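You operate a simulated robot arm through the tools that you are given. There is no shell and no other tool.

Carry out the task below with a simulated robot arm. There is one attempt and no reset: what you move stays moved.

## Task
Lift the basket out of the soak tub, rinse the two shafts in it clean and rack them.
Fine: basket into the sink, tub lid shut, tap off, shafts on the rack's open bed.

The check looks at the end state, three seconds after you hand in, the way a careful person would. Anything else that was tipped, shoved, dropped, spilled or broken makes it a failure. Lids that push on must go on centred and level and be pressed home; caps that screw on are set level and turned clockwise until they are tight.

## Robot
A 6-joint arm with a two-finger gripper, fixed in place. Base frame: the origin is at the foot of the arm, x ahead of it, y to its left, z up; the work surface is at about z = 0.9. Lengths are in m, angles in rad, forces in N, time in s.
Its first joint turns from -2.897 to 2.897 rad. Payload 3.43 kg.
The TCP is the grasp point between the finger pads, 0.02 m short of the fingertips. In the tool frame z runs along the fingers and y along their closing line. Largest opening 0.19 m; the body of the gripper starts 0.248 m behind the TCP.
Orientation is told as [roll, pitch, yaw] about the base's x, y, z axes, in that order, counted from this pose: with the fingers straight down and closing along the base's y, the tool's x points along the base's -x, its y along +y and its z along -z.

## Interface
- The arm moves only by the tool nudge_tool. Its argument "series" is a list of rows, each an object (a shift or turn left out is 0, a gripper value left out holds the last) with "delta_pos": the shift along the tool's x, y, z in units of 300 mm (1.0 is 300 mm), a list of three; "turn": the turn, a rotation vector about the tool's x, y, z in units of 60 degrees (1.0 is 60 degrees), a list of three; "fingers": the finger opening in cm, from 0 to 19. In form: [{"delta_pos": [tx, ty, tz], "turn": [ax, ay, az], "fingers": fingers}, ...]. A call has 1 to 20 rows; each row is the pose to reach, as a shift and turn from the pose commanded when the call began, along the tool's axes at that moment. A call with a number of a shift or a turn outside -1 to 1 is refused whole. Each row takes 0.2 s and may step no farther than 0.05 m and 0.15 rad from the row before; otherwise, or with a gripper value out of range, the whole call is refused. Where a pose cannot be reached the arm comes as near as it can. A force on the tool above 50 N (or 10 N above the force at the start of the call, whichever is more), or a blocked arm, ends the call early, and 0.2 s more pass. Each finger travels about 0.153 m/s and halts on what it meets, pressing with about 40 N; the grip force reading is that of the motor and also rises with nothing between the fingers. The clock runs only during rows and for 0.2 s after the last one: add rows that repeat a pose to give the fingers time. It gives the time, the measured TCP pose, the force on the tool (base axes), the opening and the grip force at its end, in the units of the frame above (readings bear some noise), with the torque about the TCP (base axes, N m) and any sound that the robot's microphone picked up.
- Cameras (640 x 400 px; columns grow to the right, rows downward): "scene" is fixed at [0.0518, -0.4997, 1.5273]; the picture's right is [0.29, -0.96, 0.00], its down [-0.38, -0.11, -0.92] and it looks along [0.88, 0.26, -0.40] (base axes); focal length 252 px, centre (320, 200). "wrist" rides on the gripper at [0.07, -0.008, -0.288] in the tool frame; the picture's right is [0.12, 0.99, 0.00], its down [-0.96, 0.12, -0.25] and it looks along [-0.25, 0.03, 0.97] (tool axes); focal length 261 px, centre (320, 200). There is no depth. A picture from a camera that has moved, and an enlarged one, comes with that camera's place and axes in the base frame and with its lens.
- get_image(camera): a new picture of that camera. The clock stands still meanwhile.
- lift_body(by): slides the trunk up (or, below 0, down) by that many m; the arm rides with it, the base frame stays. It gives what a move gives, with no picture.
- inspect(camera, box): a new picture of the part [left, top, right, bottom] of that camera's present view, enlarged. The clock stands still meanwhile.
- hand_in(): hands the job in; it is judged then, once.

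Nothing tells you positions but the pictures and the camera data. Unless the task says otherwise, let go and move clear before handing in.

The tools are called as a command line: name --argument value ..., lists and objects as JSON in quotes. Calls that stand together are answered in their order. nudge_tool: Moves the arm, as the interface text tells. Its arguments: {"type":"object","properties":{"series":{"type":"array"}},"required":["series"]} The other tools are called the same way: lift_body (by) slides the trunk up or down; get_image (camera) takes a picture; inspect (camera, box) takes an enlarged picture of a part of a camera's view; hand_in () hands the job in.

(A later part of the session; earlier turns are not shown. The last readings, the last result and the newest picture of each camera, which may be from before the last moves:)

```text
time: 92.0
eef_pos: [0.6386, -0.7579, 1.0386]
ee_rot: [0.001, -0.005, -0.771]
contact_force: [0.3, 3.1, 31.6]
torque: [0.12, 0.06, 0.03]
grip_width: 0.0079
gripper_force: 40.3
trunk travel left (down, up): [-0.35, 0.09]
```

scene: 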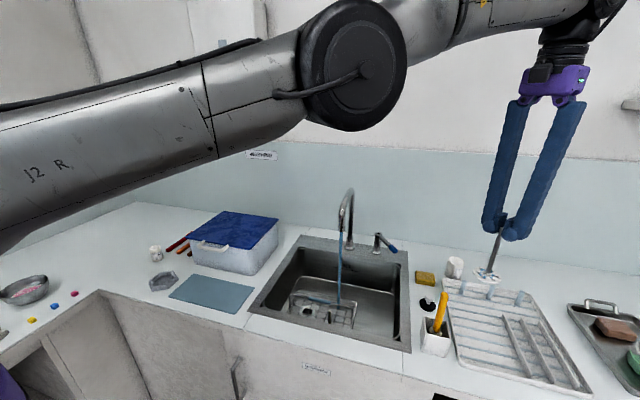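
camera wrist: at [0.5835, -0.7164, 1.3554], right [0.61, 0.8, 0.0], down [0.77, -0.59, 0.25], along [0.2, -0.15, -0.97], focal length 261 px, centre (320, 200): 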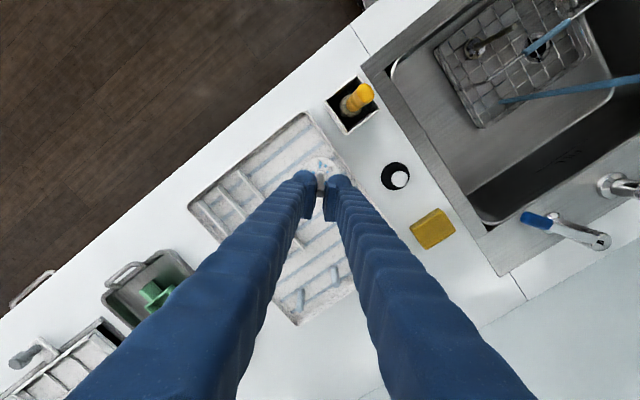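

nudge_tool --series '[{"delta_pos": [0, 0, -0.018]}, {"delta_pos": [0, 0, -0.018]}]'

nudge_tool --series '[{"fingers": 1.5}, {"fingers": 3.5}, {"fingers": 3.5}]'

inspect --camera "scene" --box '[440, 270, 540, 350]'

```text
time: 92.6
eef_pos: [0.6398, -0.7586, 1.0393]
ee_rot: [-0.001, -0.001, -0.769]
contact_force: [2.7, -3.8, 10.9]
torque: [-0.59, -0.59, -0.02]
grip_width: 0.0078
gripper_force: 40.0
trunk travel left (down, up): [-0.35, 0.09]
```

```text
time: 93.4
eef_pos: [0.6397, -0.756, 1.0393]
ee_rot: [0.0, 0.001, -0.771]
contact_force: [0.5, 0.4, -0.1]
torque: [0.0, 0.0, -0.01]
grip_width: 0.0348
gripper_force: 0.1
trunk travel left (down, up): [-0.35, 0.09]
```

```text
5.00 times, centred on (490, 310) of scene
camera zoom: at [0.0518, -0.4997, 1.5273], right [0.29, -0.96, 0.0], down [-0.38, -0.11, -0.92], along [0.88, 0.26, -0.4], focal length 1258 px, centre (-530, -350)
```

zoom: 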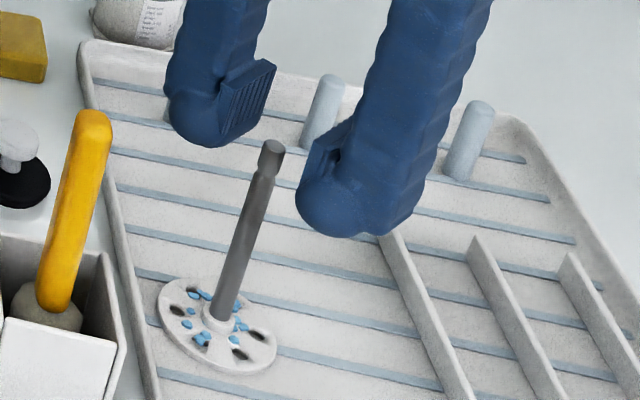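

nudge_tool --series '[{"delta_pos": [0, 0, -0.08]}, {"delta_pos": [0, 0, -0.22]}, {"delta_pos": [0, 0, -0.37]}, {"delta_pos": [0, 0, -0.52]}, {"delta_pos": [0, 0, -0.66]}]'

nudge_tool --series '[{"delta_pos": [0.09, 0.09, 0], "fingers": 2.5}, {"delta_pos": [0.19, 0.195, 0]}, {"delta_pos": [0.29, 0.3, 0]}, {"delta_pos": [0.39, 0.4, 0]}, {"delta_pos": [0.49, 0.505, 0]}, {"delta_pos": [0.59, 0.61, 0.05]}, {"delta_pos": [0.68, 0.705, 0.13]}, {"delta_pos": [0.77, 0.795, 0.22]}, {"delta_pos": [0.86, 0.885, 0.31]}, {"delta_pos": [0.924, 0.957, 0.4]}, {"delta_pos": [0.924, 0.957, 0.48]}]'

get_image --camera "wrist"

get_image --camera "scene"

```text
time: 94.6
eef_pos: [0.6362, -0.7537, 1.228]
ee_rot: [-0.002, -0.003, -0.77]
contact_force: [0.2, 1.0, 0.5]
torque: [-0.15, -0.05, 0.02]
grip_width: 0.035
gripper_force: 0.0
out of reach, approached as far as the arm can: row 5
trunk travel left (down, up): [-0.35, 0.09]
```

```text
time: 97.0
eef_pos: [0.7581, -0.5099, 1.2349]
ee_rot: [-0.021, 0.187, -0.772]
contact_force: [-0.7, -1.3, 0.3]
torque: [0.31, -0.13, -0.07]
grip_width: 0.0253
gripper_force: 0.2
out of reach, approached as far as the arm can: row 1, 2, 3, 4, 5, 6, 7, 8, 9, 10, 11
trunk travel left (down, up): [-0.35, 0.09]
```

```text
taken
camera wrist: at [0.7449, -0.502, 1.5302], right [0.61, 0.8, 0.0], down [0.79, -0.6, 0.06], along [0.05, -0.04, -1.0], focal length 261 px, centre (320, 200)
```

wrist: 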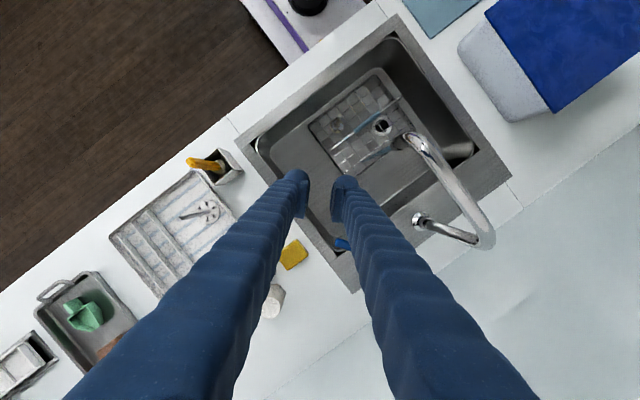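

```text
taken
```

scene: 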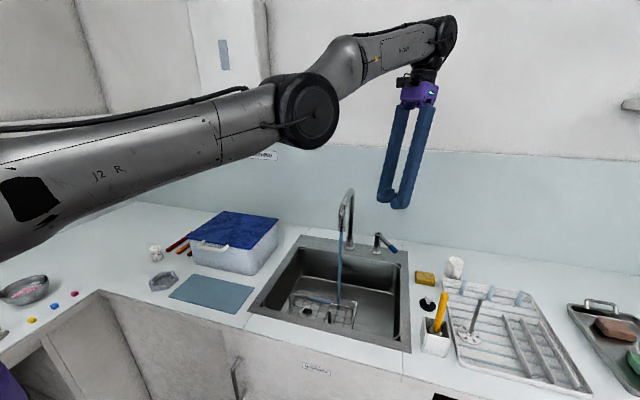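

nudge_tool --series '[{"delta_pos": [0.09, 0.002, 0.017], "turn": [-0.006, -0.06, 0]}, {"delta_pos": [0.18, 0.004, 0.035], "turn": [-0.013, -0.12, 0]}, {"delta_pos": [0.278, 0.005, 0.053], "turn": [-0.02, -0.179, 0]}, {"delta_pos": [0.278, 0.005, 0.053], "turn": [-0.02, -0.179, 0]}]'

get_image --camera "scene"

```text
time: 98.0
eef_pos: [0.769, -0.5016, 1.2778]
ee_rot: [-0.024, 0.136, -0.77]
contact_force: [0.9, 0.5, 0.5]
torque: [-0.14, 0.04, 0.05]
grip_width: 0.0251
gripper_force: 0.1
out of reach, approached as far as the arm can: row 1, 2, 3, 4
trunk travel left (down, up): [-0.35, 0.09]
```

```text
taken
```

scene: 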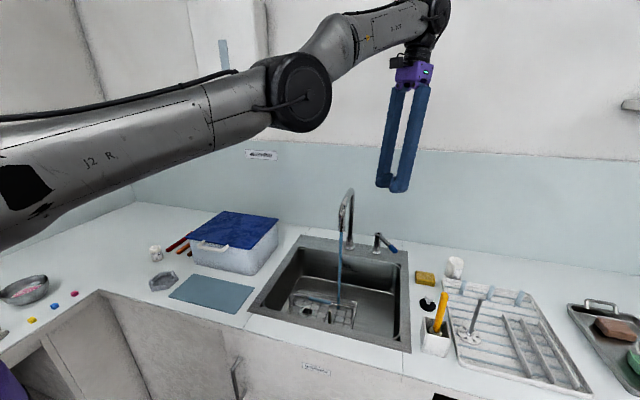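

nudge_tool --series '[{"delta_pos": [-0.014, 0.002, 0.1]}, {"delta_pos": [-0.027, 0.005, 0.2]}, {"delta_pos": [-0.04, 0.007, 0.3]}, {"delta_pos": [-0.054, 0.01, 0.396]}]'

get_image --camera "scene"

```text
time: 99.0
eef_pos: [0.7621, -0.4947, 1.21]
ee_rot: [-0.035, 0.213, -0.772]
contact_force: [0.1, 0.8, 0.8]
torque: [-0.05, -0.04, 0.03]
grip_width: 0.0248
gripper_force: 0.1
out of reach, approached as far as the arm can: row 1, 2, 3, 4
trunk travel left (down, up): [-0.35, 0.09]
```

```text
taken
```

scene: 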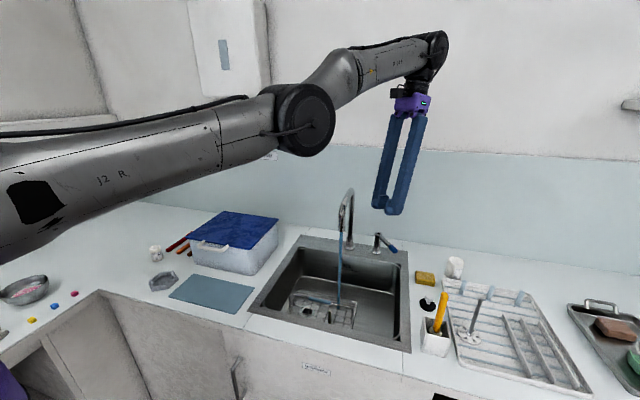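

nudge_tool --series '[{"delta_pos": [0.09, -0.017, 0.02], "turn": [0.014, 0.07, 0]}, {"delta_pos": [0.18, -0.034, 0.04], "turn": [0.027, 0.14, 0]}, {"delta_pos": [0.27, -0.051, 0.06], "turn": [0.04, 0.21, 0]}, {"delta_pos": [0.36, -0.068, 0.08], "turn": [0.054, 0.281, 0]}]'

get_image --camera "scene"

```text
time: 100.0
eef_pos: [0.666, -0.434, 1.209]
ee_rot: [-0.096, 0.505, -0.794]
contact_force: [0.0, -0.2, -0.8]
torque: [0.0, 0.02, 0.0]
grip_width: 0.0252
gripper_force: 0.1
trunk travel left (down, up): [-0.35, 0.09]
```

```text
taken
```

scene: 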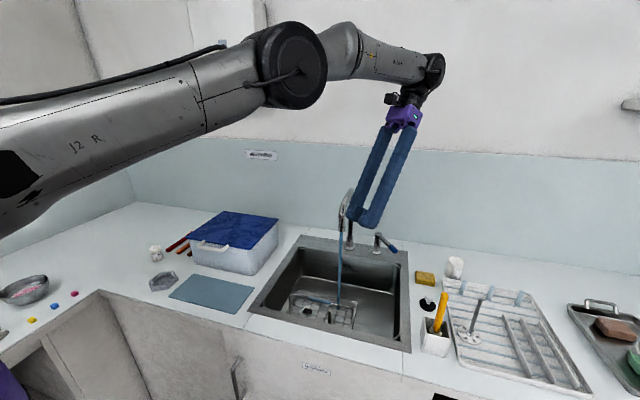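

nudge_tool --series '[{"delta_pos": [0.019, 0.009, 0.037], "turn": [-0.021, -0.12, 0]}, {"delta_pos": [0.037, 0.017, 0.074], "turn": [-0.043, -0.24, 0]}, {"delta_pos": [0.056, 0.026, 0.111], "turn": [-0.065, -0.36, 0]}, {"delta_pos": [0.075, 0.035, 0.149], "turn": [-0.086, -0.483, 0]}, {"delta_pos": [0.075, 0.035, 0.149], "turn": [-0.086, -0.483, 0]}]'

get_image --camera "wrist"

inspect --camera "scene" --box '[270, 200, 390, 330]'

```text
time: 101.2
eef_pos: [0.6433, -0.4, 1.1796]
ee_rot: [0.001, 0.002, -0.768]
contact_force: [-0.1, -0.6, -0.7]
torque: [-0.02, 0.06, 0.01]
grip_width: 0.0251
gripper_force: 0.0
trunk travel left (down, up): [-0.35, 0.09]
```

```text
taken
camera wrist: at [0.5881, -0.3585, 1.467], right [0.6, 0.8, 0.0], down [0.77, -0.59, 0.25], along [0.2, -0.15, -0.97], focal length 261 px, centre (320, 200)
```

wrist: 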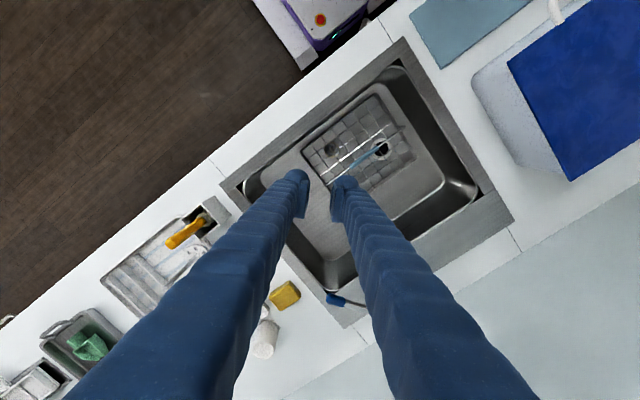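

```text
3.08 times, centred on (330, 265) of scene
camera zoom: at [0.0518, -0.4997, 1.5273], right [0.29, -0.96, 0.0], down [-0.38, -0.11, -0.92], along [0.88, 0.26, -0.4], focal length 774 px, centre (289, 0)
```

zoom: 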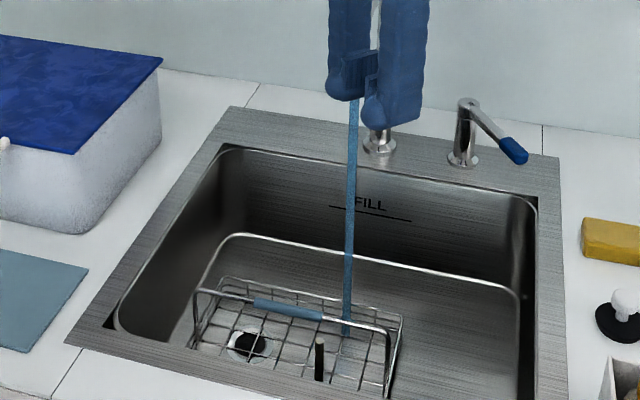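

nudge_tool --series '[{"delta_pos": [0.03, 0.03, 0.12]}, {"delta_pos": [0.06, 0.06, 0.25]}, {"delta_pos": [0.09, 0.085, 0.38]}, {"delta_pos": [0.106, 0.099, 0.5]}, {"delta_pos": [0.106, 0.099, 0.6]}, {"delta_pos": [0.106, 0.099, 0.6]}]'

inspect --camera "wrist" --box '[240, 100, 400, 220]'

inspect --camera "scene" --box '[280, 230, 380, 330]'

```text
time: 102.6
eef_pos: [0.6391, -0.3569, 1.0019]
ee_rot: [0.0, 0.002, -0.768]
contact_force: [0.1, -0.3, 0.1]
torque: [0.0, -0.02, -0.01]
grip_width: 0.0252
gripper_force: 0.1
trunk travel left (down, up): [-0.35, 0.09]
```

```text
3.33 times, centred on (320, 160) of wrist
camera zoom: at [0.585, -0.3152, 1.2886], right [0.6, 0.8, 0.0], down [0.77, -0.58, 0.25], along [0.2, -0.15, -0.97], focal length 869 px, centre (320, 333)
```

zoom: 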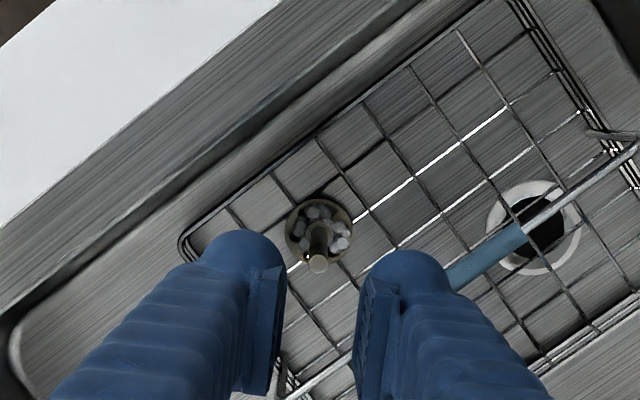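

```text
4.00 times, centred on (330, 280) of scene
camera zoom: at [0.0518, -0.4997, 1.5273], right [0.29, -0.96, 0.0], down [-0.38, -0.11, -0.92], along [0.88, 0.26, -0.4], focal length 1007 px, centre (280, -120)
```

zoom: 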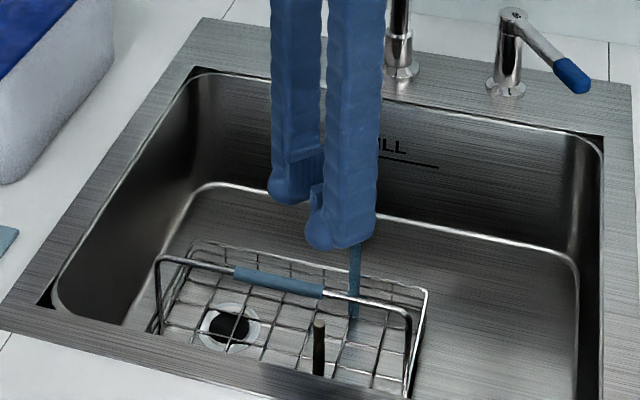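

nudge_tool --series '[{"delta_pos": [0, -0.003, 0.13]}, {"delta_pos": [0, -0.006, 0.26]}, {"delta_pos": [0, -0.006, 0.38]}, {"delta_pos": [0, -0.006, 0.457]}, {"delta_pos": [0, -0.006, 0.457]}]'

nudge_tool --series '[{"fingers": 0}, {"fingers": 0}, {"fingers": 0}]'

inspect --camera "scene" --box '[280, 230, 380, 330]'

```text
time: 103.8
eef_pos: [0.6385, -0.3575, 0.8632]
ee_rot: [0.0, 0.002, -0.769]
contact_force: [-0.2, -0.2, -0.5]
torque: [-0.01, -0.04, 0.03]
grip_width: 0.0248
gripper_force: 0.1
trunk travel left (down, up): [-0.35, 0.09]
```

```text
time: 104.6
eef_pos: [0.6394, -0.3582, 0.8639]
ee_rot: [0.001, 0.001, -0.767]
contact_force: [0.2, -0.6, 0.1]
torque: [0.0, -0.04, -0.06]
grip_width: 0.0083
gripper_force: 40.1
trunk travel left (down, up): [-0.35, 0.09]
```

```text
4.00 times, centred on (330, 280) of scene
camera zoom: at [0.0518, -0.4997, 1.5273], right [0.29, -0.96, 0.0], down [-0.38, -0.11, -0.92], along [0.88, 0.26, -0.4], focal length 1007 px, centre (280, -120)
```

zoom: 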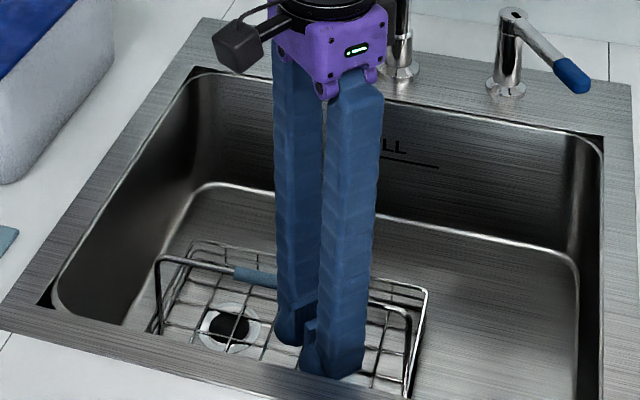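

nudge_tool --series '[{"delta_pos": [0, 0, -0.08]}, {"delta_pos": [0, 0, -0.22]}, {"delta_pos": [0, 0, -0.37]}, {"delta_pos": [0, 0, -0.52]}, {"delta_pos": [0, 0, -0.66]}, {"delta_pos": [0, 0, -0.753]}]'

get_image --camera "scene"

```text
time: 106.0
eef_pos: [0.6387, -0.3581, 1.0905]
ee_rot: [0.001, 0.001, -0.768]
contact_force: [0.5, 0.7, -0.4]
torque: [-0.02, 0.0, 0.02]
grip_width: 0.0079
gripper_force: 40.0
trunk travel left (down, up): [-0.35, 0.09]
```

```text
taken
```

scene: 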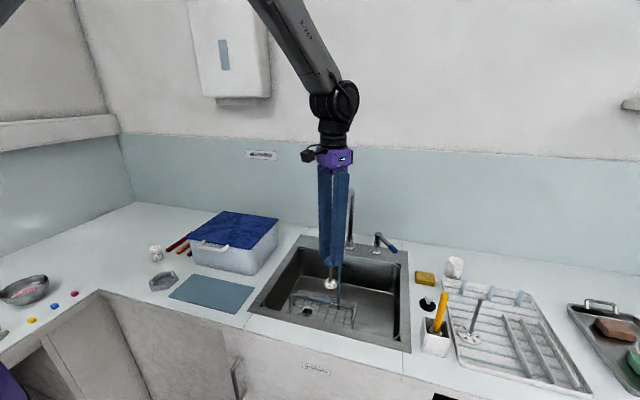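

nudge_tool --series '[{"delta_pos": [-0.053, -0.009, 0.028], "turn": [-0.127, 0, 0]}, {"delta_pos": [-0.107, -0.017, 0.056], "turn": [-0.254, 0, 0]}, {"delta_pos": [-0.16, -0.026, 0.084], "turn": [-0.381, 0, 0]}, {"delta_pos": [-0.213, -0.035, 0.111], "turn": [-0.508, 0, 0]}, {"delta_pos": [-0.267, -0.043, 0.139], "turn": [-0.635, 0, 0]}, {"delta_pos": [-0.32, -0.052, 0.167], "turn": [-0.762, 0, 0]}, {"delta_pos": [-0.32, -0.052, 0.167], "turn": [-0.762, 0, 0]}]'

inspect --camera "scene" --box '[300, 220, 400, 310]'

inspect --camera "wrist" --box '[260, 130, 400, 230]'

```text
time: 107.6
eef_pos: [0.6971, -0.4366, 1.039]
ee_rot: [0.799, 0.002, -0.768]
contact_force: [-0.8, -0.7, -0.6]
torque: [0.05, 0.01, 0.04]
grip_width: 0.0082
gripper_force: 40.0
trunk travel left (down, up): [-0.35, 0.09]
```

```text
4.44 times, centred on (350, 265) of scene
camera zoom: at [0.0518, -0.4997, 1.5273], right [0.29, -0.96, 0.0], down [-0.38, -0.11, -0.92], along [0.88, 0.26, -0.4], focal length 1118 px, centre (187, -89)
```

zoom: 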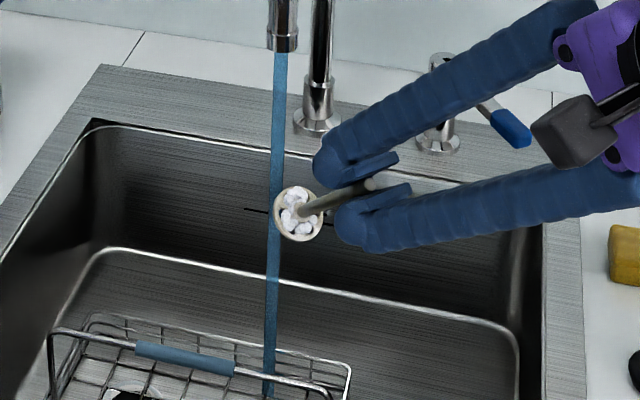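

```text
4.00 times, centred on (330, 180) of wrist
camera zoom: at [0.5001, -0.5416, 1.2331], right [0.4, 0.58, 0.71], down [0.63, -0.74, 0.25], along [0.67, 0.35, -0.65], focal length 1043 px, centre (280, 280)
```

zoom: 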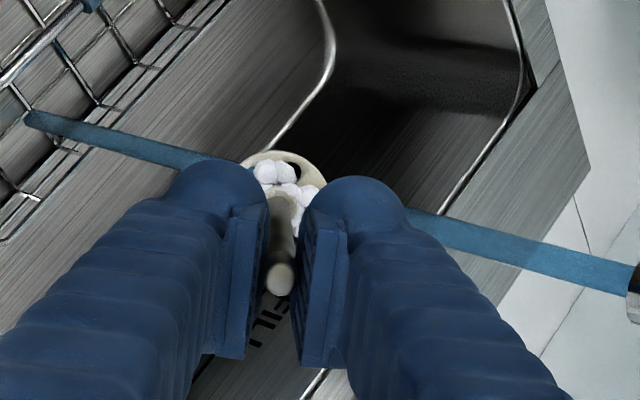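

nudge_tool --series '[{"delta_pos": [0, 0.04, 0.042]}, {"delta_pos": [0, 0.06, 0.063]}, {"delta_pos": [0, 0.081, 0.084]}, {"delta_pos": [0.03, 0.081, 0.084]}, {"delta_pos": [0.04, 0.081, 0.084]}, {"delta_pos": [0.0, 0.07, 0.073]}, {"delta_pos": [-0.04, 0.07, 0.073]}, {"delta_pos": [-0.04, 0.09, 0.093]}, {"delta_pos": [0, 0.09, 0.093]}, {"delta_pos": [0.03, 0.1, 0.12]}, {"delta_pos": [0, 0.11, 0.15]}, {"delta_pos": [0, 0.12, 0.19]}, {"delta_pos": [0, 0.129, 0.228]}, {"delta_pos": [0, 0.129, 0.228]}, {"delta_pos": [0, 0.129, 0.228]}, {"delta_pos": [0, 0.12, 0.19]}, {"delta_pos": [0, 0.11, 0.15]}, {"delta_pos": [0, 0.09, 0.1]}, {"delta_pos": [0, 0.081, 0.084]}, {"delta_pos": [0, 0.07, 0.073]}]'

inspect --camera "scene" --box '[300, 220, 400, 310]'

inspect --camera "wrist" --box '[260, 130, 400, 230]'

```text
time: 111.8
eef_pos: [0.7186, -0.4139, 1.0385]
ee_rot: [0.797, 0.001, -0.767]
contact_force: [0.2, -0.6, 0.2]
torque: [0.01, 0.06, 0.03]
grip_width: 0.008
gripper_force: 39.8
trunk travel left (down, up): [-0.35, 0.09]
```

```text
4.44 times, centred on (350, 265) of scene
camera zoom: at [0.0518, -0.4997, 1.5273], right [0.29, -0.96, 0.0], down [-0.38, -0.11, -0.92], along [0.88, 0.26, -0.4], focal length 1118 px, centre (187, -89)
```

zoom: 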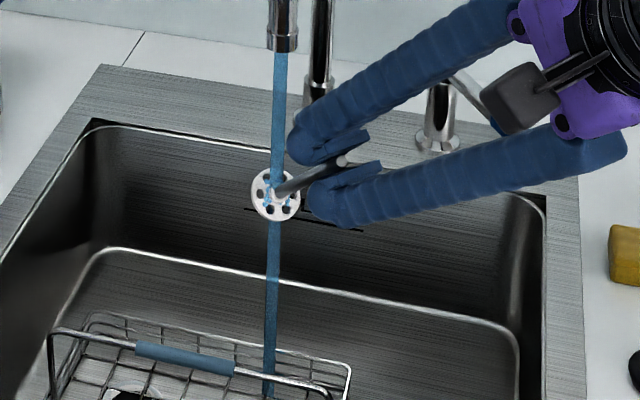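

```text
4.00 times, centred on (330, 180) of wrist
camera zoom: at [0.5209, -0.5184, 1.2334], right [0.4, 0.58, 0.71], down [0.63, -0.74, 0.25], along [0.67, 0.34, -0.66], focal length 1043 px, centre (280, 280)
```

zoom: 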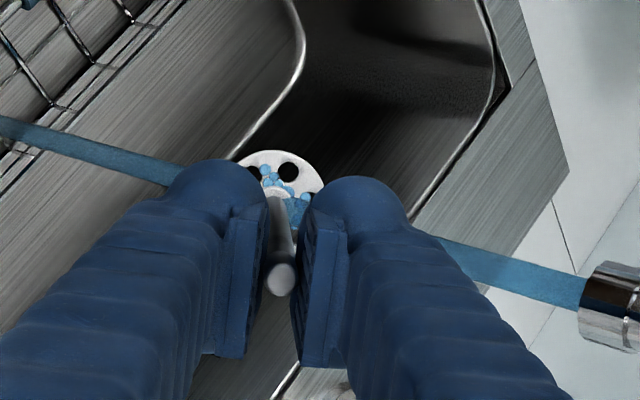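

nudge_tool --series '[{"delta_pos": [0, 0, 0]}, {"delta_pos": [0.03, 0, 0]}, {"delta_pos": [0.03, 0.01, 0.01]}, {"delta_pos": [-0.02, 0.01, 0.01]}, {"delta_pos": [-0.03, 0, 0]}, {"delta_pos": [0, 0, 0]}, {"delta_pos": [0, 0.01, 0.04]}, {"delta_pos": [0, 0, 0]}]'

nudge_tool --series '[{"delta_pos": [0, 0, -0.12]}, {"delta_pos": [-0.01, -0.005, -0.21], "turn": [0.1, 0, 0]}, {"delta_pos": [-0.02, -0.01, -0.3], "turn": [0.23, 0, 0]}, {"delta_pos": [-0.03, -0.018, -0.39], "turn": [0.36, 0, 0]}, {"delta_pos": [-0.04, -0.025, -0.46], "turn": [0.49, 0, 0]}, {"delta_pos": [-0.05, -0.032, -0.52], "turn": [0.62, 0, 0]}, {"delta_pos": [-0.058, -0.038, -0.572], "turn": [0.761, 0, 0]}, {"delta_pos": [-0.058, -0.038, -0.572], "turn": [0.761, 0, 0]}, {"delta_pos": [-0.058, -0.038, -0.572], "turn": [0.761, 0, 0]}, {"delta_pos": [-0.058, -0.038, -0.572], "turn": [0.761, 0, 0]}, {"delta_pos": [-0.058, -0.038, -0.572], "turn": [0.761, 0, 0]}]'

get_image --camera "wrist"

inspect --camera "scene" --box '[360, 220, 560, 390]'

```text
time: 113.6
eef_pos: [0.7171, -0.4144, 1.0401]
ee_rot: [0.799, 0.003, -0.768]
contact_force: [0.3, -0.8, -0.8]
torque: [-0.04, 0.02, 0.0]
grip_width: 0.0082
gripper_force: 39.5
trunk travel left (down, up): [-0.35, 0.09]
```

```text
time: 116.0
eef_pos: [0.6402, -0.5204, 1.1503]
ee_rot: [0.002, 0.004, -0.767]
contact_force: [0.7, -1.2, -1.2]
torque: [0.03, 0.03, 0.0]
grip_width: 0.0083
gripper_force: 40.3
trunk travel left (down, up): [-0.35, 0.09]
```

```text
taken
camera wrist: at [0.5839, -0.4793, 1.4373], right [0.6, 0.8, 0.0], down [0.77, -0.59, 0.25], along [0.2, -0.15, -0.97], focal length 261 px, centre (320, 200)
```

wrist: 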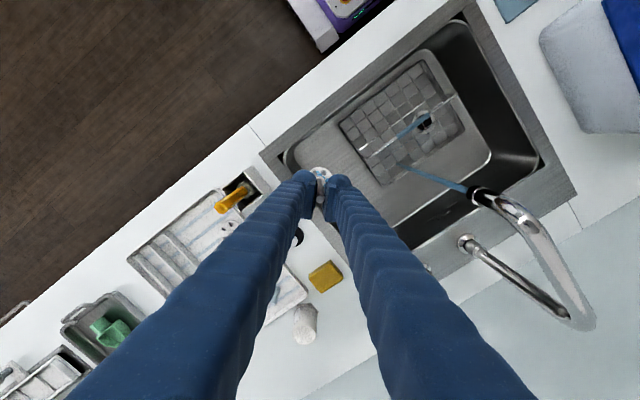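

```text
2.35 times, centred on (460, 305) of scene
camera zoom: at [0.0518, -0.4997, 1.5273], right [0.29, -0.96, 0.0], down [-0.38, -0.11, -0.92], along [0.88, 0.26, -0.4], focal length 592 px, centre (-9, -47)
```

zoom: 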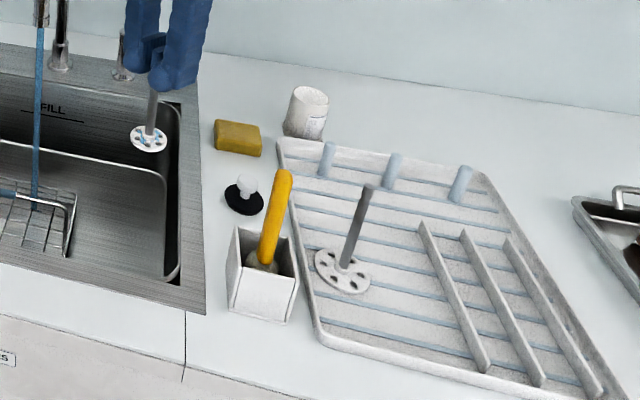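

nudge_tool --series '[{"delta_pos": [0, 0, -0.1]}, {"delta_pos": [-0.05, -0.05, -0.167]}, {"delta_pos": [-0.14, -0.136, -0.167]}, {"delta_pos": [-0.24, -0.234, -0.167]}, {"delta_pos": [-0.34, -0.331, -0.167]}, {"delta_pos": [-0.43, -0.419, -0.167]}, {"delta_pos": [-0.45, -0.53, -0.16]}, {"delta_pos": [-0.47, -0.64, -0.155]}, {"delta_pos": [-0.487, -0.749, -0.15]}, {"delta_pos": [-0.487, -0.749, -0.15]}]'

get_image --camera "wrist"

inspect --camera "scene" --box '[400, 220, 580, 390]'

```text
time: 118.2
eef_pos: [0.5903, -0.783, 1.1948]
ee_rot: [0.002, 0.002, -0.765]
contact_force: [0.8, -0.4, -0.4]
torque: [0.03, 0.0, -0.02]
grip_width: 0.0079
gripper_force: 40.0
trunk travel left (down, up): [-0.35, 0.09]
```

```text
taken
camera wrist: at [0.5339, -0.7422, 1.4822], right [0.6, 0.8, 0.0], down [0.77, -0.58, 0.25], along [0.2, -0.15, -0.97], focal length 261 px, centre (320, 200)
```

wrist: 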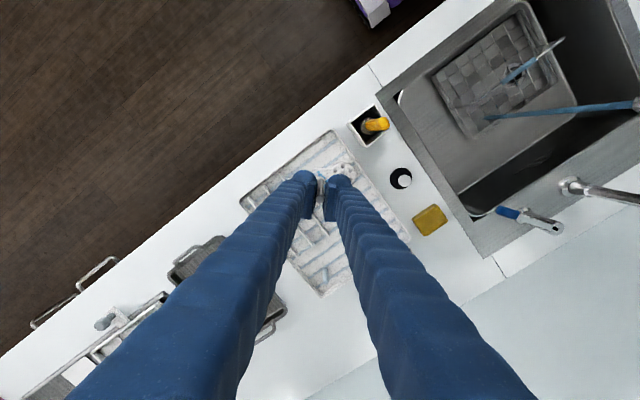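

```text
2.35 times, centred on (490, 305) of scene
camera zoom: at [0.0518, -0.4997, 1.5273], right [0.29, -0.96, 0.0], down [-0.38, -0.11, -0.92], along [0.88, 0.26, -0.4], focal length 592 px, centre (-80, -47)
```

zoom: 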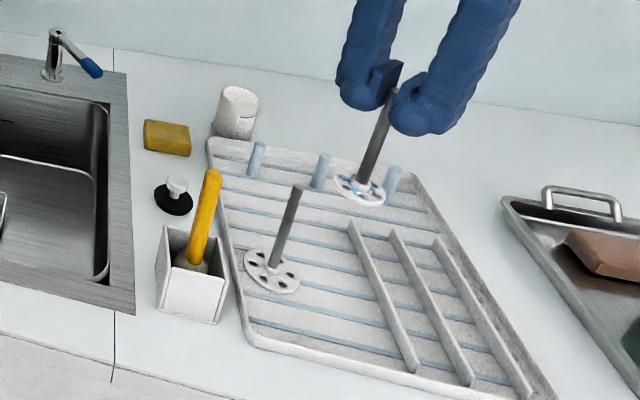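

nudge_tool --series '[{"delta_pos": [0.005, -0.003, 0.13]}, {"delta_pos": [0.005, -0.003, 0.26]}, {"delta_pos": [0.005, -0.003, 0.38]}, {"delta_pos": [0.005, -0.003, 0.48]}, {"delta_pos": [0.005, -0.003, 0.53]}, {"delta_pos": [0.005, -0.003, 0.53]}]'

inspect --camera "scene" --box '[440, 260, 560, 370]'

```text
time: 119.6
eef_pos: [0.5877, -0.7833, 1.0353]
ee_rot: [0.002, 0.002, -0.768]
contact_force: [0.6, -0.6, -0.6]
torque: [0.0, 0.0, 0.02]
grip_width: 0.008
gripper_force: 39.8
trunk travel left (down, up): [-0.35, 0.09]
```

```text
3.64 times, centred on (500, 315) of scene
camera zoom: at [0.0518, -0.4997, 1.5273], right [0.29, -0.96, 0.0], down [-0.38, -0.11, -0.92], along [0.88, 0.26, -0.4], focal length 915 px, centre (-334, -218)
```

zoom: 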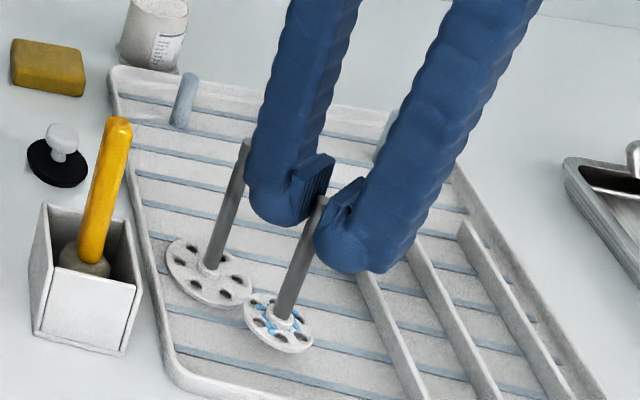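

nudge_tool --series '[{"delta_pos": [-0.019, -0.019, 0]}, {"delta_pos": [-0.019, -0.019, 0.02]}, {"delta_pos": [-0.019, -0.019, 0.035]}]'

nudge_tool --series '[{"delta_pos": [0, 0, 0.01]}]'

nudge_tool --series '[{"delta_pos": [0, 0, 0.01]}]'

inspect --camera "scene" --box '[440, 260, 560, 370]'

```text
time: 120.4
eef_pos: [0.5876, -0.7903, 1.0259]
ee_rot: [0.003, 0.001, -0.768]
contact_force: [-0.5, 0.2, -0.7]
torque: [0.0, 0.01, -0.01]
grip_width: 0.0079
gripper_force: 40.1
trunk travel left (down, up): [-0.35, 0.09]
```

```text
time: 120.8
eef_pos: [0.5878, -0.7907, 1.0225]
ee_rot: [0.001, 0.002, -0.768]
contact_force: [0.2, -0.3, -0.7]
torque: [-0.05, 0.01, 0.02]
grip_width: 0.0083
gripper_force: 40.0
trunk travel left (down, up): [-0.35, 0.09]
```

```text
time: 121.2
eef_pos: [0.5877, -0.7897, 1.0193]
ee_rot: [0.002, 0.004, -0.769]
contact_force: [-0.6, 0.2, -0.5]
torque: [0.0, 0.02, 0.01]
grip_width: 0.0079
gripper_force: 40.2
trunk travel left (down, up): [-0.35, 0.09]
```

```text
3.64 times, centred on (500, 315) of scene
camera zoom: at [0.0518, -0.4997, 1.5273], right [0.29, -0.96, 0.0], down [-0.38, -0.11, -0.92], along [0.88, 0.26, -0.4], focal length 915 px, centre (-334, -218)
```

zoom: 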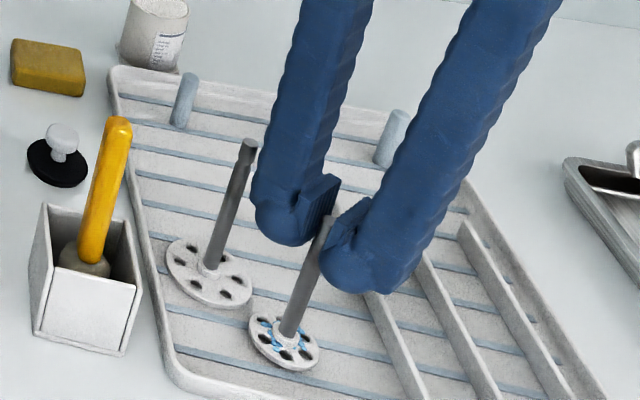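

nudge_tool --series '[{"delta_pos": [0, 0, 0.008]}]'

nudge_tool --series '[{"delta_pos": [0, 0, 0.008]}]'

```text
time: 121.6
eef_pos: [0.5876, -0.7916, 1.0171]
ee_rot: [0.002, 0.003, -0.767]
contact_force: [-0.8, 0.0, -0.9]
torque: [0.02, -0.01, 0.01]
grip_width: 0.0077
gripper_force: 39.7
trunk travel left (down, up): [-0.35, 0.09]
```

```text
time: 122.0
eef_pos: [0.5886, -0.791, 1.0158]
ee_rot: [0.002, 0.0, -0.768]
contact_force: [-0.1, 0.0, 3.4]
torque: [0.02, -0.1, 0.05]
grip_width: 0.0077
gripper_force: 40.4
trunk travel left (down, up): [-0.35, 0.09]
```

nudge_tool --series '[{"fingers": 1.2}, {"fingers": 2.0}, {"fingers": 2.0}]'

inspect --camera "scene" --box '[440, 260, 560, 370]'

```text
time: 122.8
eef_pos: [0.5881, -0.7913, 1.0145]
ee_rot: [0.001, 0.002, -0.768]
contact_force: [0.8, 0.0, -0.1]
torque: [0.04, 0.0, 0.0]
grip_width: 0.0198
gripper_force: 0.0
trunk travel left (down, up): [-0.35, 0.09]
```

```text
3.64 times, centred on (500, 315) of scene
camera zoom: at [0.0518, -0.4997, 1.5273], right [0.29, -0.96, 0.0], down [-0.38, -0.11, -0.92], along [0.88, 0.26, -0.4], focal length 915 px, centre (-334, -218)
```

zoom: 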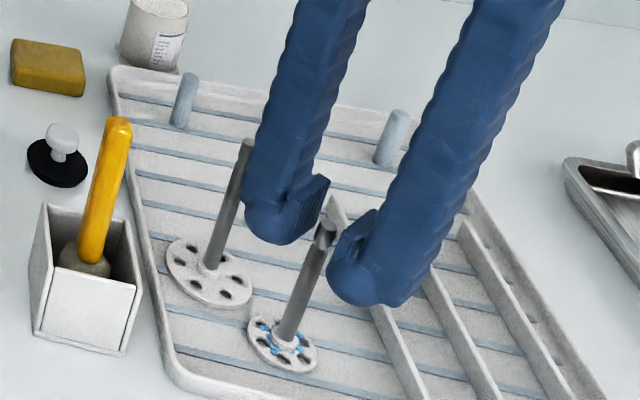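

nudge_tool --series '[{"delta_pos": [0, 0, -0.06]}, {"delta_pos": [0, 0, -0.16]}, {"delta_pos": [0, 0, -0.27]}, {"delta_pos": [0, 0, -0.36]}, {"delta_pos": [0.05, 0.06, -0.4]}, {"delta_pos": [0.13, 0.15, -0.43]}, {"delta_pos": [0.21, 0.25, -0.47]}, {"delta_pos": [0.29, 0.34, -0.52]}, {"delta_pos": [0.369, 0.437, -0.57]}, {"delta_pos": [0.369, 0.437, -0.617]}]'

get_image --camera "scene"

get_image --camera "wrist"

```text
time: 125.0
eef_pos: [0.5991, -0.618, 1.2001]
ee_rot: [0.003, 0.003, -0.768]
contact_force: [0.2, 0.0, -0.3]
torque: [-0.04, -0.05, -0.02]
grip_width: 0.0198
gripper_force: 0.0
trunk travel left (down, up): [-0.35, 0.09]
```

```text
taken
```

scene: 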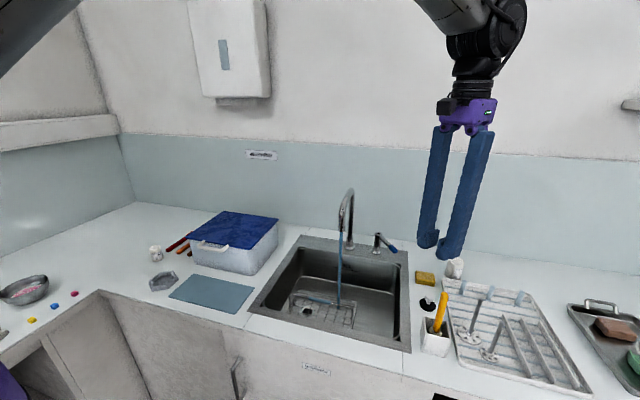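

```text
taken
camera wrist: at [0.5425, -0.5778, 1.4876], right [0.6, 0.8, 0.0], down [0.77, -0.59, 0.25], along [0.2, -0.15, -0.97], focal length 261 px, centre (320, 200)
```

wrist: 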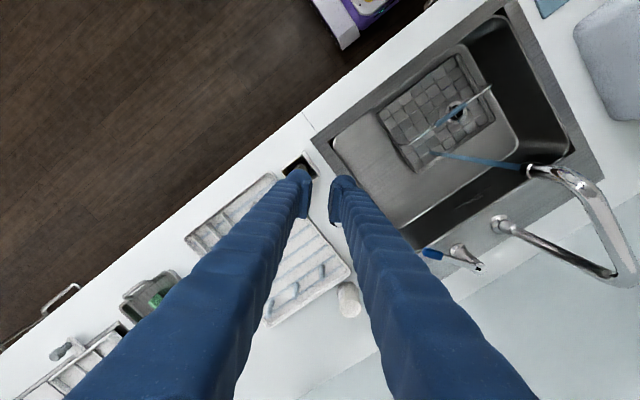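

nudge_tool --series '[{"delta_pos": [-0.054, 0.068, -0.06], "turn": [-0.052, -0.022, 0.108], "fingers": 0}, {"delta_pos": [-0.109, 0.135, -0.11], "turn": [-0.104, -0.044, 0.216]}, {"delta_pos": [-0.163, 0.203, -0.15], "turn": [-0.157, -0.067, 0.324]}, {"delta_pos": [-0.218, 0.271, -0.167], "turn": [-0.209, -0.089, 0.432]}, {"delta_pos": [-0.272, 0.339, -0.167], "turn": [-0.261, -0.111, 0.54]}, {"delta_pos": [-0.327, 0.406, -0.167], "turn": [-0.313, -0.133, 0.648]}, {"delta_pos": [-0.381, 0.474, -0.167], "turn": [-0.3656, -0.1552, 0.756]}, {"delta_pos": [-0.381, 0.474, -0.167], "turn": [-0.3656, -0.1552, 0.756]}]'

get_image --camera "wrist"

get_image --camera "scene"

```text
time: 126.8
eef_pos: [0.7803, -0.5968, 1.2507]
ee_rot: [0.405, 0.002, -1.571]
contact_force: [-0.4, -0.8, 0.4]
torque: [-0.05, -0.01, 0.01]
grip_width: 0.0
gripper_force: 34.6
trunk travel left (down, up): [-0.35, 0.09]
```

```text
taken
camera wrist: at [0.6596, -0.528, 1.5113], right [0.91, 0.12, 0.39], down [0.01, -0.96, 0.27], along [0.41, -0.24, -0.88], focal length 261 px, centre (320, 200)
```

wrist: 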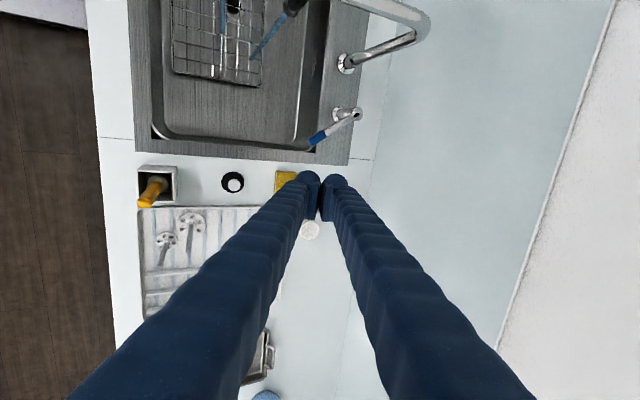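

```text
taken
```

scene: 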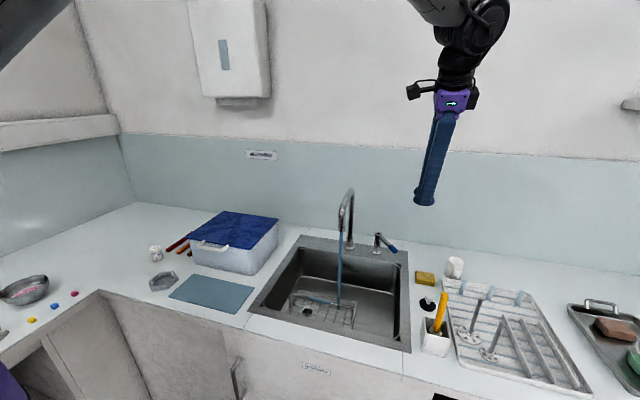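

nudge_tool --series '[{"delta_pos": [0.0, -0.014, 0.149]}, {"delta_pos": [0.0, -0.028, 0.297]}, {"delta_pos": [0.0, -0.042, 0.446]}, {"delta_pos": [0.0, -0.057, 0.595]}, {"delta_pos": [0.0, -0.071, 0.743]}, {"delta_pos": [0.01, -0.085, 0.892]}]'

get_image --camera "wrist"

inspect --camera "scene" --box '[330, 170, 470, 300]'

```text
time: 128.2
eef_pos: [0.8642, -0.5924, 0.9949]
ee_rot: [0.405, 0.002, -1.57]
contact_force: [0.5, -0.7, -0.2]
torque: [0.04, 0.11, 0.01]
grip_width: 0.0
gripper_force: 34.5
trunk travel left (down, up): [-0.35, 0.09]
```

```text
taken
camera wrist: at [0.7438, -0.5239, 1.255], right [0.91, 0.12, 0.39], down [0.01, -0.96, 0.27], along [0.41, -0.24, -0.88], focal length 261 px, centre (320, 200)
```

wrist: 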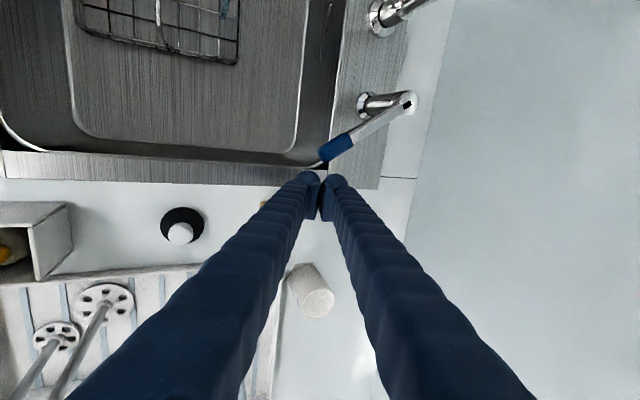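

```text
3.08 times, centred on (400, 235) of scene
camera zoom: at [0.0518, -0.4997, 1.5273], right [0.29, -0.96, 0.0], down [-0.38, -0.11, -0.92], along [0.88, 0.26, -0.4], focal length 774 px, centre (74, 92)
```

zoom: 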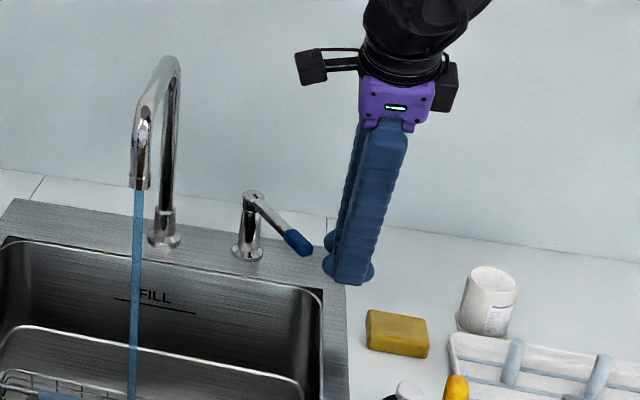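

nudge_tool --series '[{"delta_pos": [0.05, 0, 0]}, {"delta_pos": [0.1, 0, 0]}, {"delta_pos": [0.15, 0, 0]}, {"delta_pos": [0.19, 0, 0]}, {"delta_pos": [0.22, -0.003, 0]}, {"delta_pos": [0.25, -0.006, 0]}]'

inspect --camera "scene" --box '[330, 170, 470, 300]'

```text
time: 129.1
eef_pos: [0.8576, -0.553, 0.9946]
ee_rot: [0.399, 0.0, -1.573]
contact_force: [-0.2, -1.2, -0.1]
torque: [0.27, -0.11, 0.09]
grip_width: 0.0
gripper_force: 34.2
trunk travel left (down, up): [-0.35, 0.09]
stopped in row 4: the force on the tool passed its limit at 57 N (the readings are from after the stop); the commanded pose is now the measured one
```

```text
3.08 times, centred on (400, 235) of scene
camera zoom: at [0.0518, -0.4997, 1.5273], right [0.29, -0.96, 0.0], down [-0.38, -0.11, -0.92], along [0.88, 0.26, -0.4], focal length 774 px, centre (74, 92)
```

zoom: 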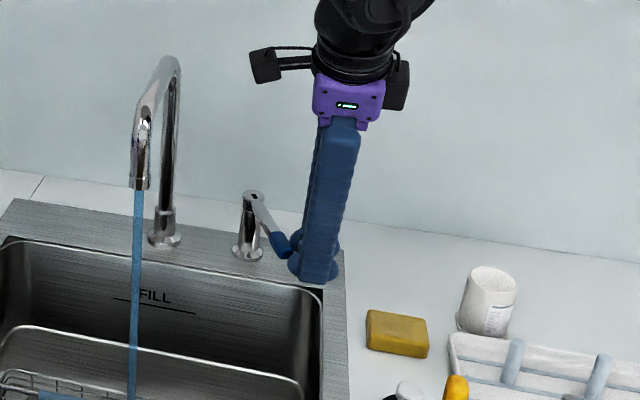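

nudge_tool --series '[{"delta_pos": [0.02, 0.005, 0.002]}, {"delta_pos": [0.04, 0.01, 0.004]}, {"delta_pos": [0.06, 0.01, 0.004]}, {"delta_pos": [0.08, 0.01, 0.004]}, {"delta_pos": [0.1, 0.01, 0.004]}]'

inspect --camera "scene" --box '[330, 170, 470, 300]'

get_image --camera "wrist"

```text
time: 130.3
eef_pos: [0.8596, -0.5209, 0.9929]
ee_rot: [0.4, 0.0, -1.573]
contact_force: [-0.8, -0.1, 0.6]
torque: [-0.04, 0.01, 0.0]
grip_width: 0.0
gripper_force: 34.6
trunk travel left (down, up): [-0.35, 0.09]
```

```text
3.08 times, centred on (400, 235) of scene
camera zoom: at [0.0518, -0.4997, 1.5273], right [0.29, -0.96, 0.0], down [-0.38, -0.11, -0.92], along [0.88, 0.26, -0.4], focal length 774 px, centre (74, 92)
```

zoom: 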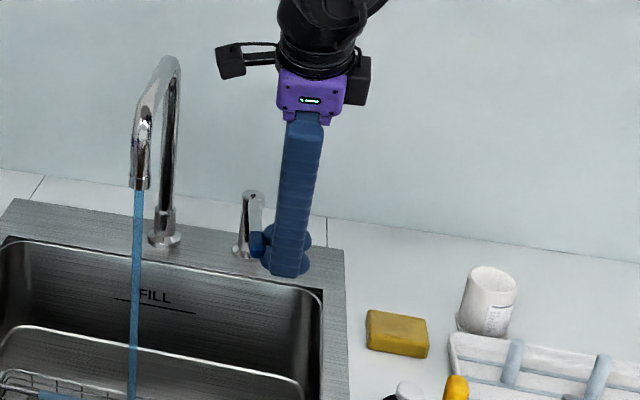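

```text
taken
camera wrist: at [0.7411, -0.4525, 1.2537], right [0.92, 0.12, 0.39], down [0.01, -0.96, 0.27], along [0.4, -0.25, -0.88], focal length 261 px, centre (320, 200)
```

wrist: 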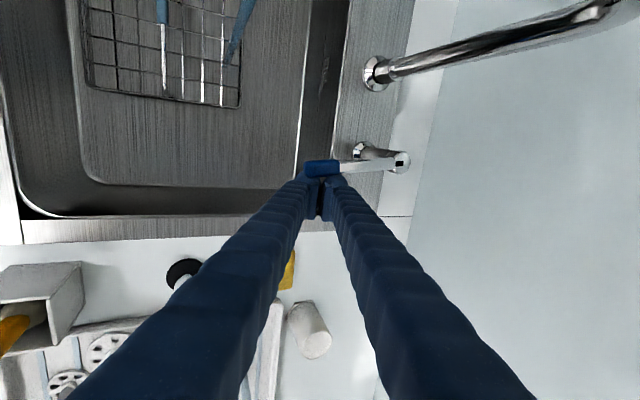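

Lever is nearly back; water is still running. I'll push the last centimetre slowly to the stop.

nudge_tool --series '[{"delta_pos": [0.015, 0, 0]}, {"delta_pos": [0.03, 0, 0]}, {"delta_pos": [0.04, 0, 0]}]'

inspect --camera "scene" --box '[330, 170, 470, 300]'

```text
time: 131.1
eef_pos: [0.8615, -0.5103, 0.9928]
ee_rot: [0.399, 0.0, -1.571]
contact_force: [-1.0, -0.3, -0.2]
torque: [-0.02, -0.04, 0.02]
grip_width: 0.0001
gripper_force: 34.4
trunk travel left (down, up): [-0.35, 0.09]
```

```text
3.08 times, centred on (400, 235) of scene
camera zoom: at [0.0518, -0.4997, 1.5273], right [0.29, -0.96, 0.0], down [-0.38, -0.11, -0.92], along [0.88, 0.26, -0.4], focal length 774 px, centre (74, 92)
```

zoom: 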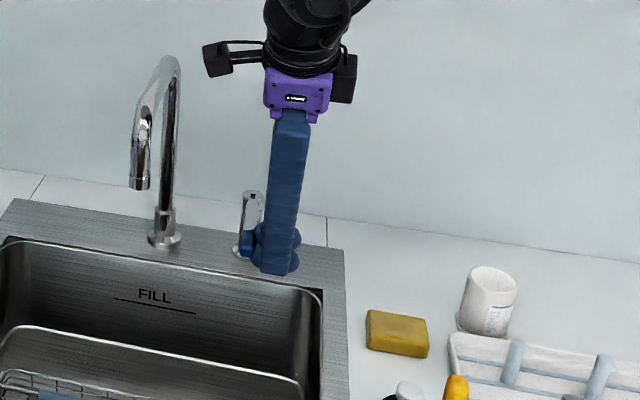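

nudge_tool --series '[{"delta_pos": [0.01, 0, 0]}, {"delta_pos": [0.018, 0, 0]}]'

nudge_tool --series '[{"delta_pos": [-0.06, 0, 0]}, {"delta_pos": [-0.1, 0.02, -0.08]}, {"delta_pos": [-0.1, 0.05, -0.2]}, {"delta_pos": [-0.1, 0.08, -0.34]}, {"delta_pos": [-0.1, 0.1, -0.48]}, {"delta_pos": [-0.1, 0.12, -0.62]}, {"delta_pos": [-0.1, 0.12, -0.76]}]'

get_image --camera "scene"

get_image --camera "wrist"

```text
time: 131.7
eef_pos: [0.8601, -0.5071, 0.9929]
ee_rot: [0.401, -0.002, -1.573]
contact_force: [-0.3, -10.9, -0.6]
torque: [-0.08, 0.02, -0.03]
grip_width: 0.0061
gripper_force: 34.1
trunk travel left (down, up): [-0.35, 0.09]
```

```text
time: 133.3
eef_pos: [0.8032, -0.5338, 1.2195]
ee_rot: [0.398, 0.001, -1.572]
contact_force: [-0.4, -0.4, 0.8]
torque: [-0.03, -0.04, 0.0]
grip_width: 0.0
gripper_force: 34.6
trunk travel left (down, up): [-0.35, 0.09]
```

```text
taken
```

scene: 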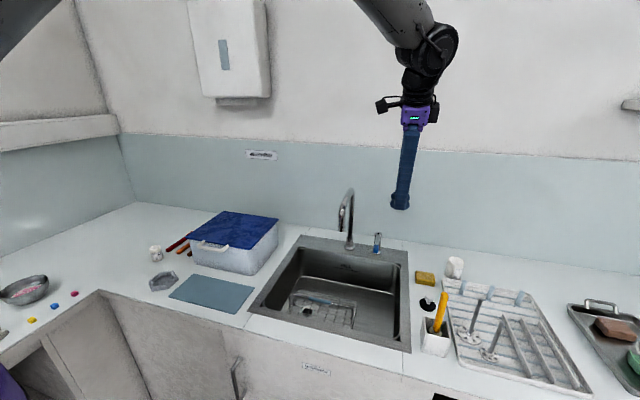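

```text
taken
camera wrist: at [0.6842, -0.4647, 1.48], right [0.91, 0.12, 0.39], down [0.01, -0.96, 0.27], along [0.4, -0.25, -0.88], focal length 261 px, centre (320, 200)
```

wrist: 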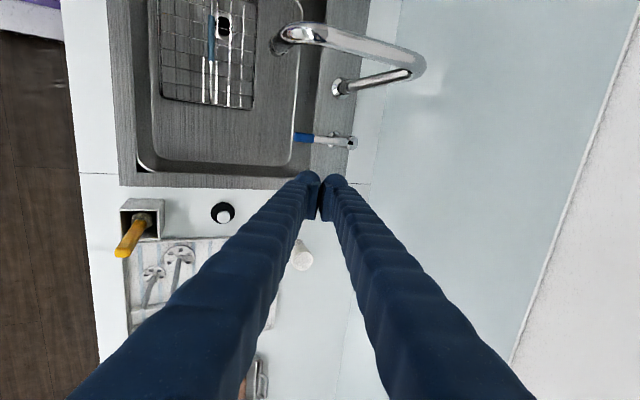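

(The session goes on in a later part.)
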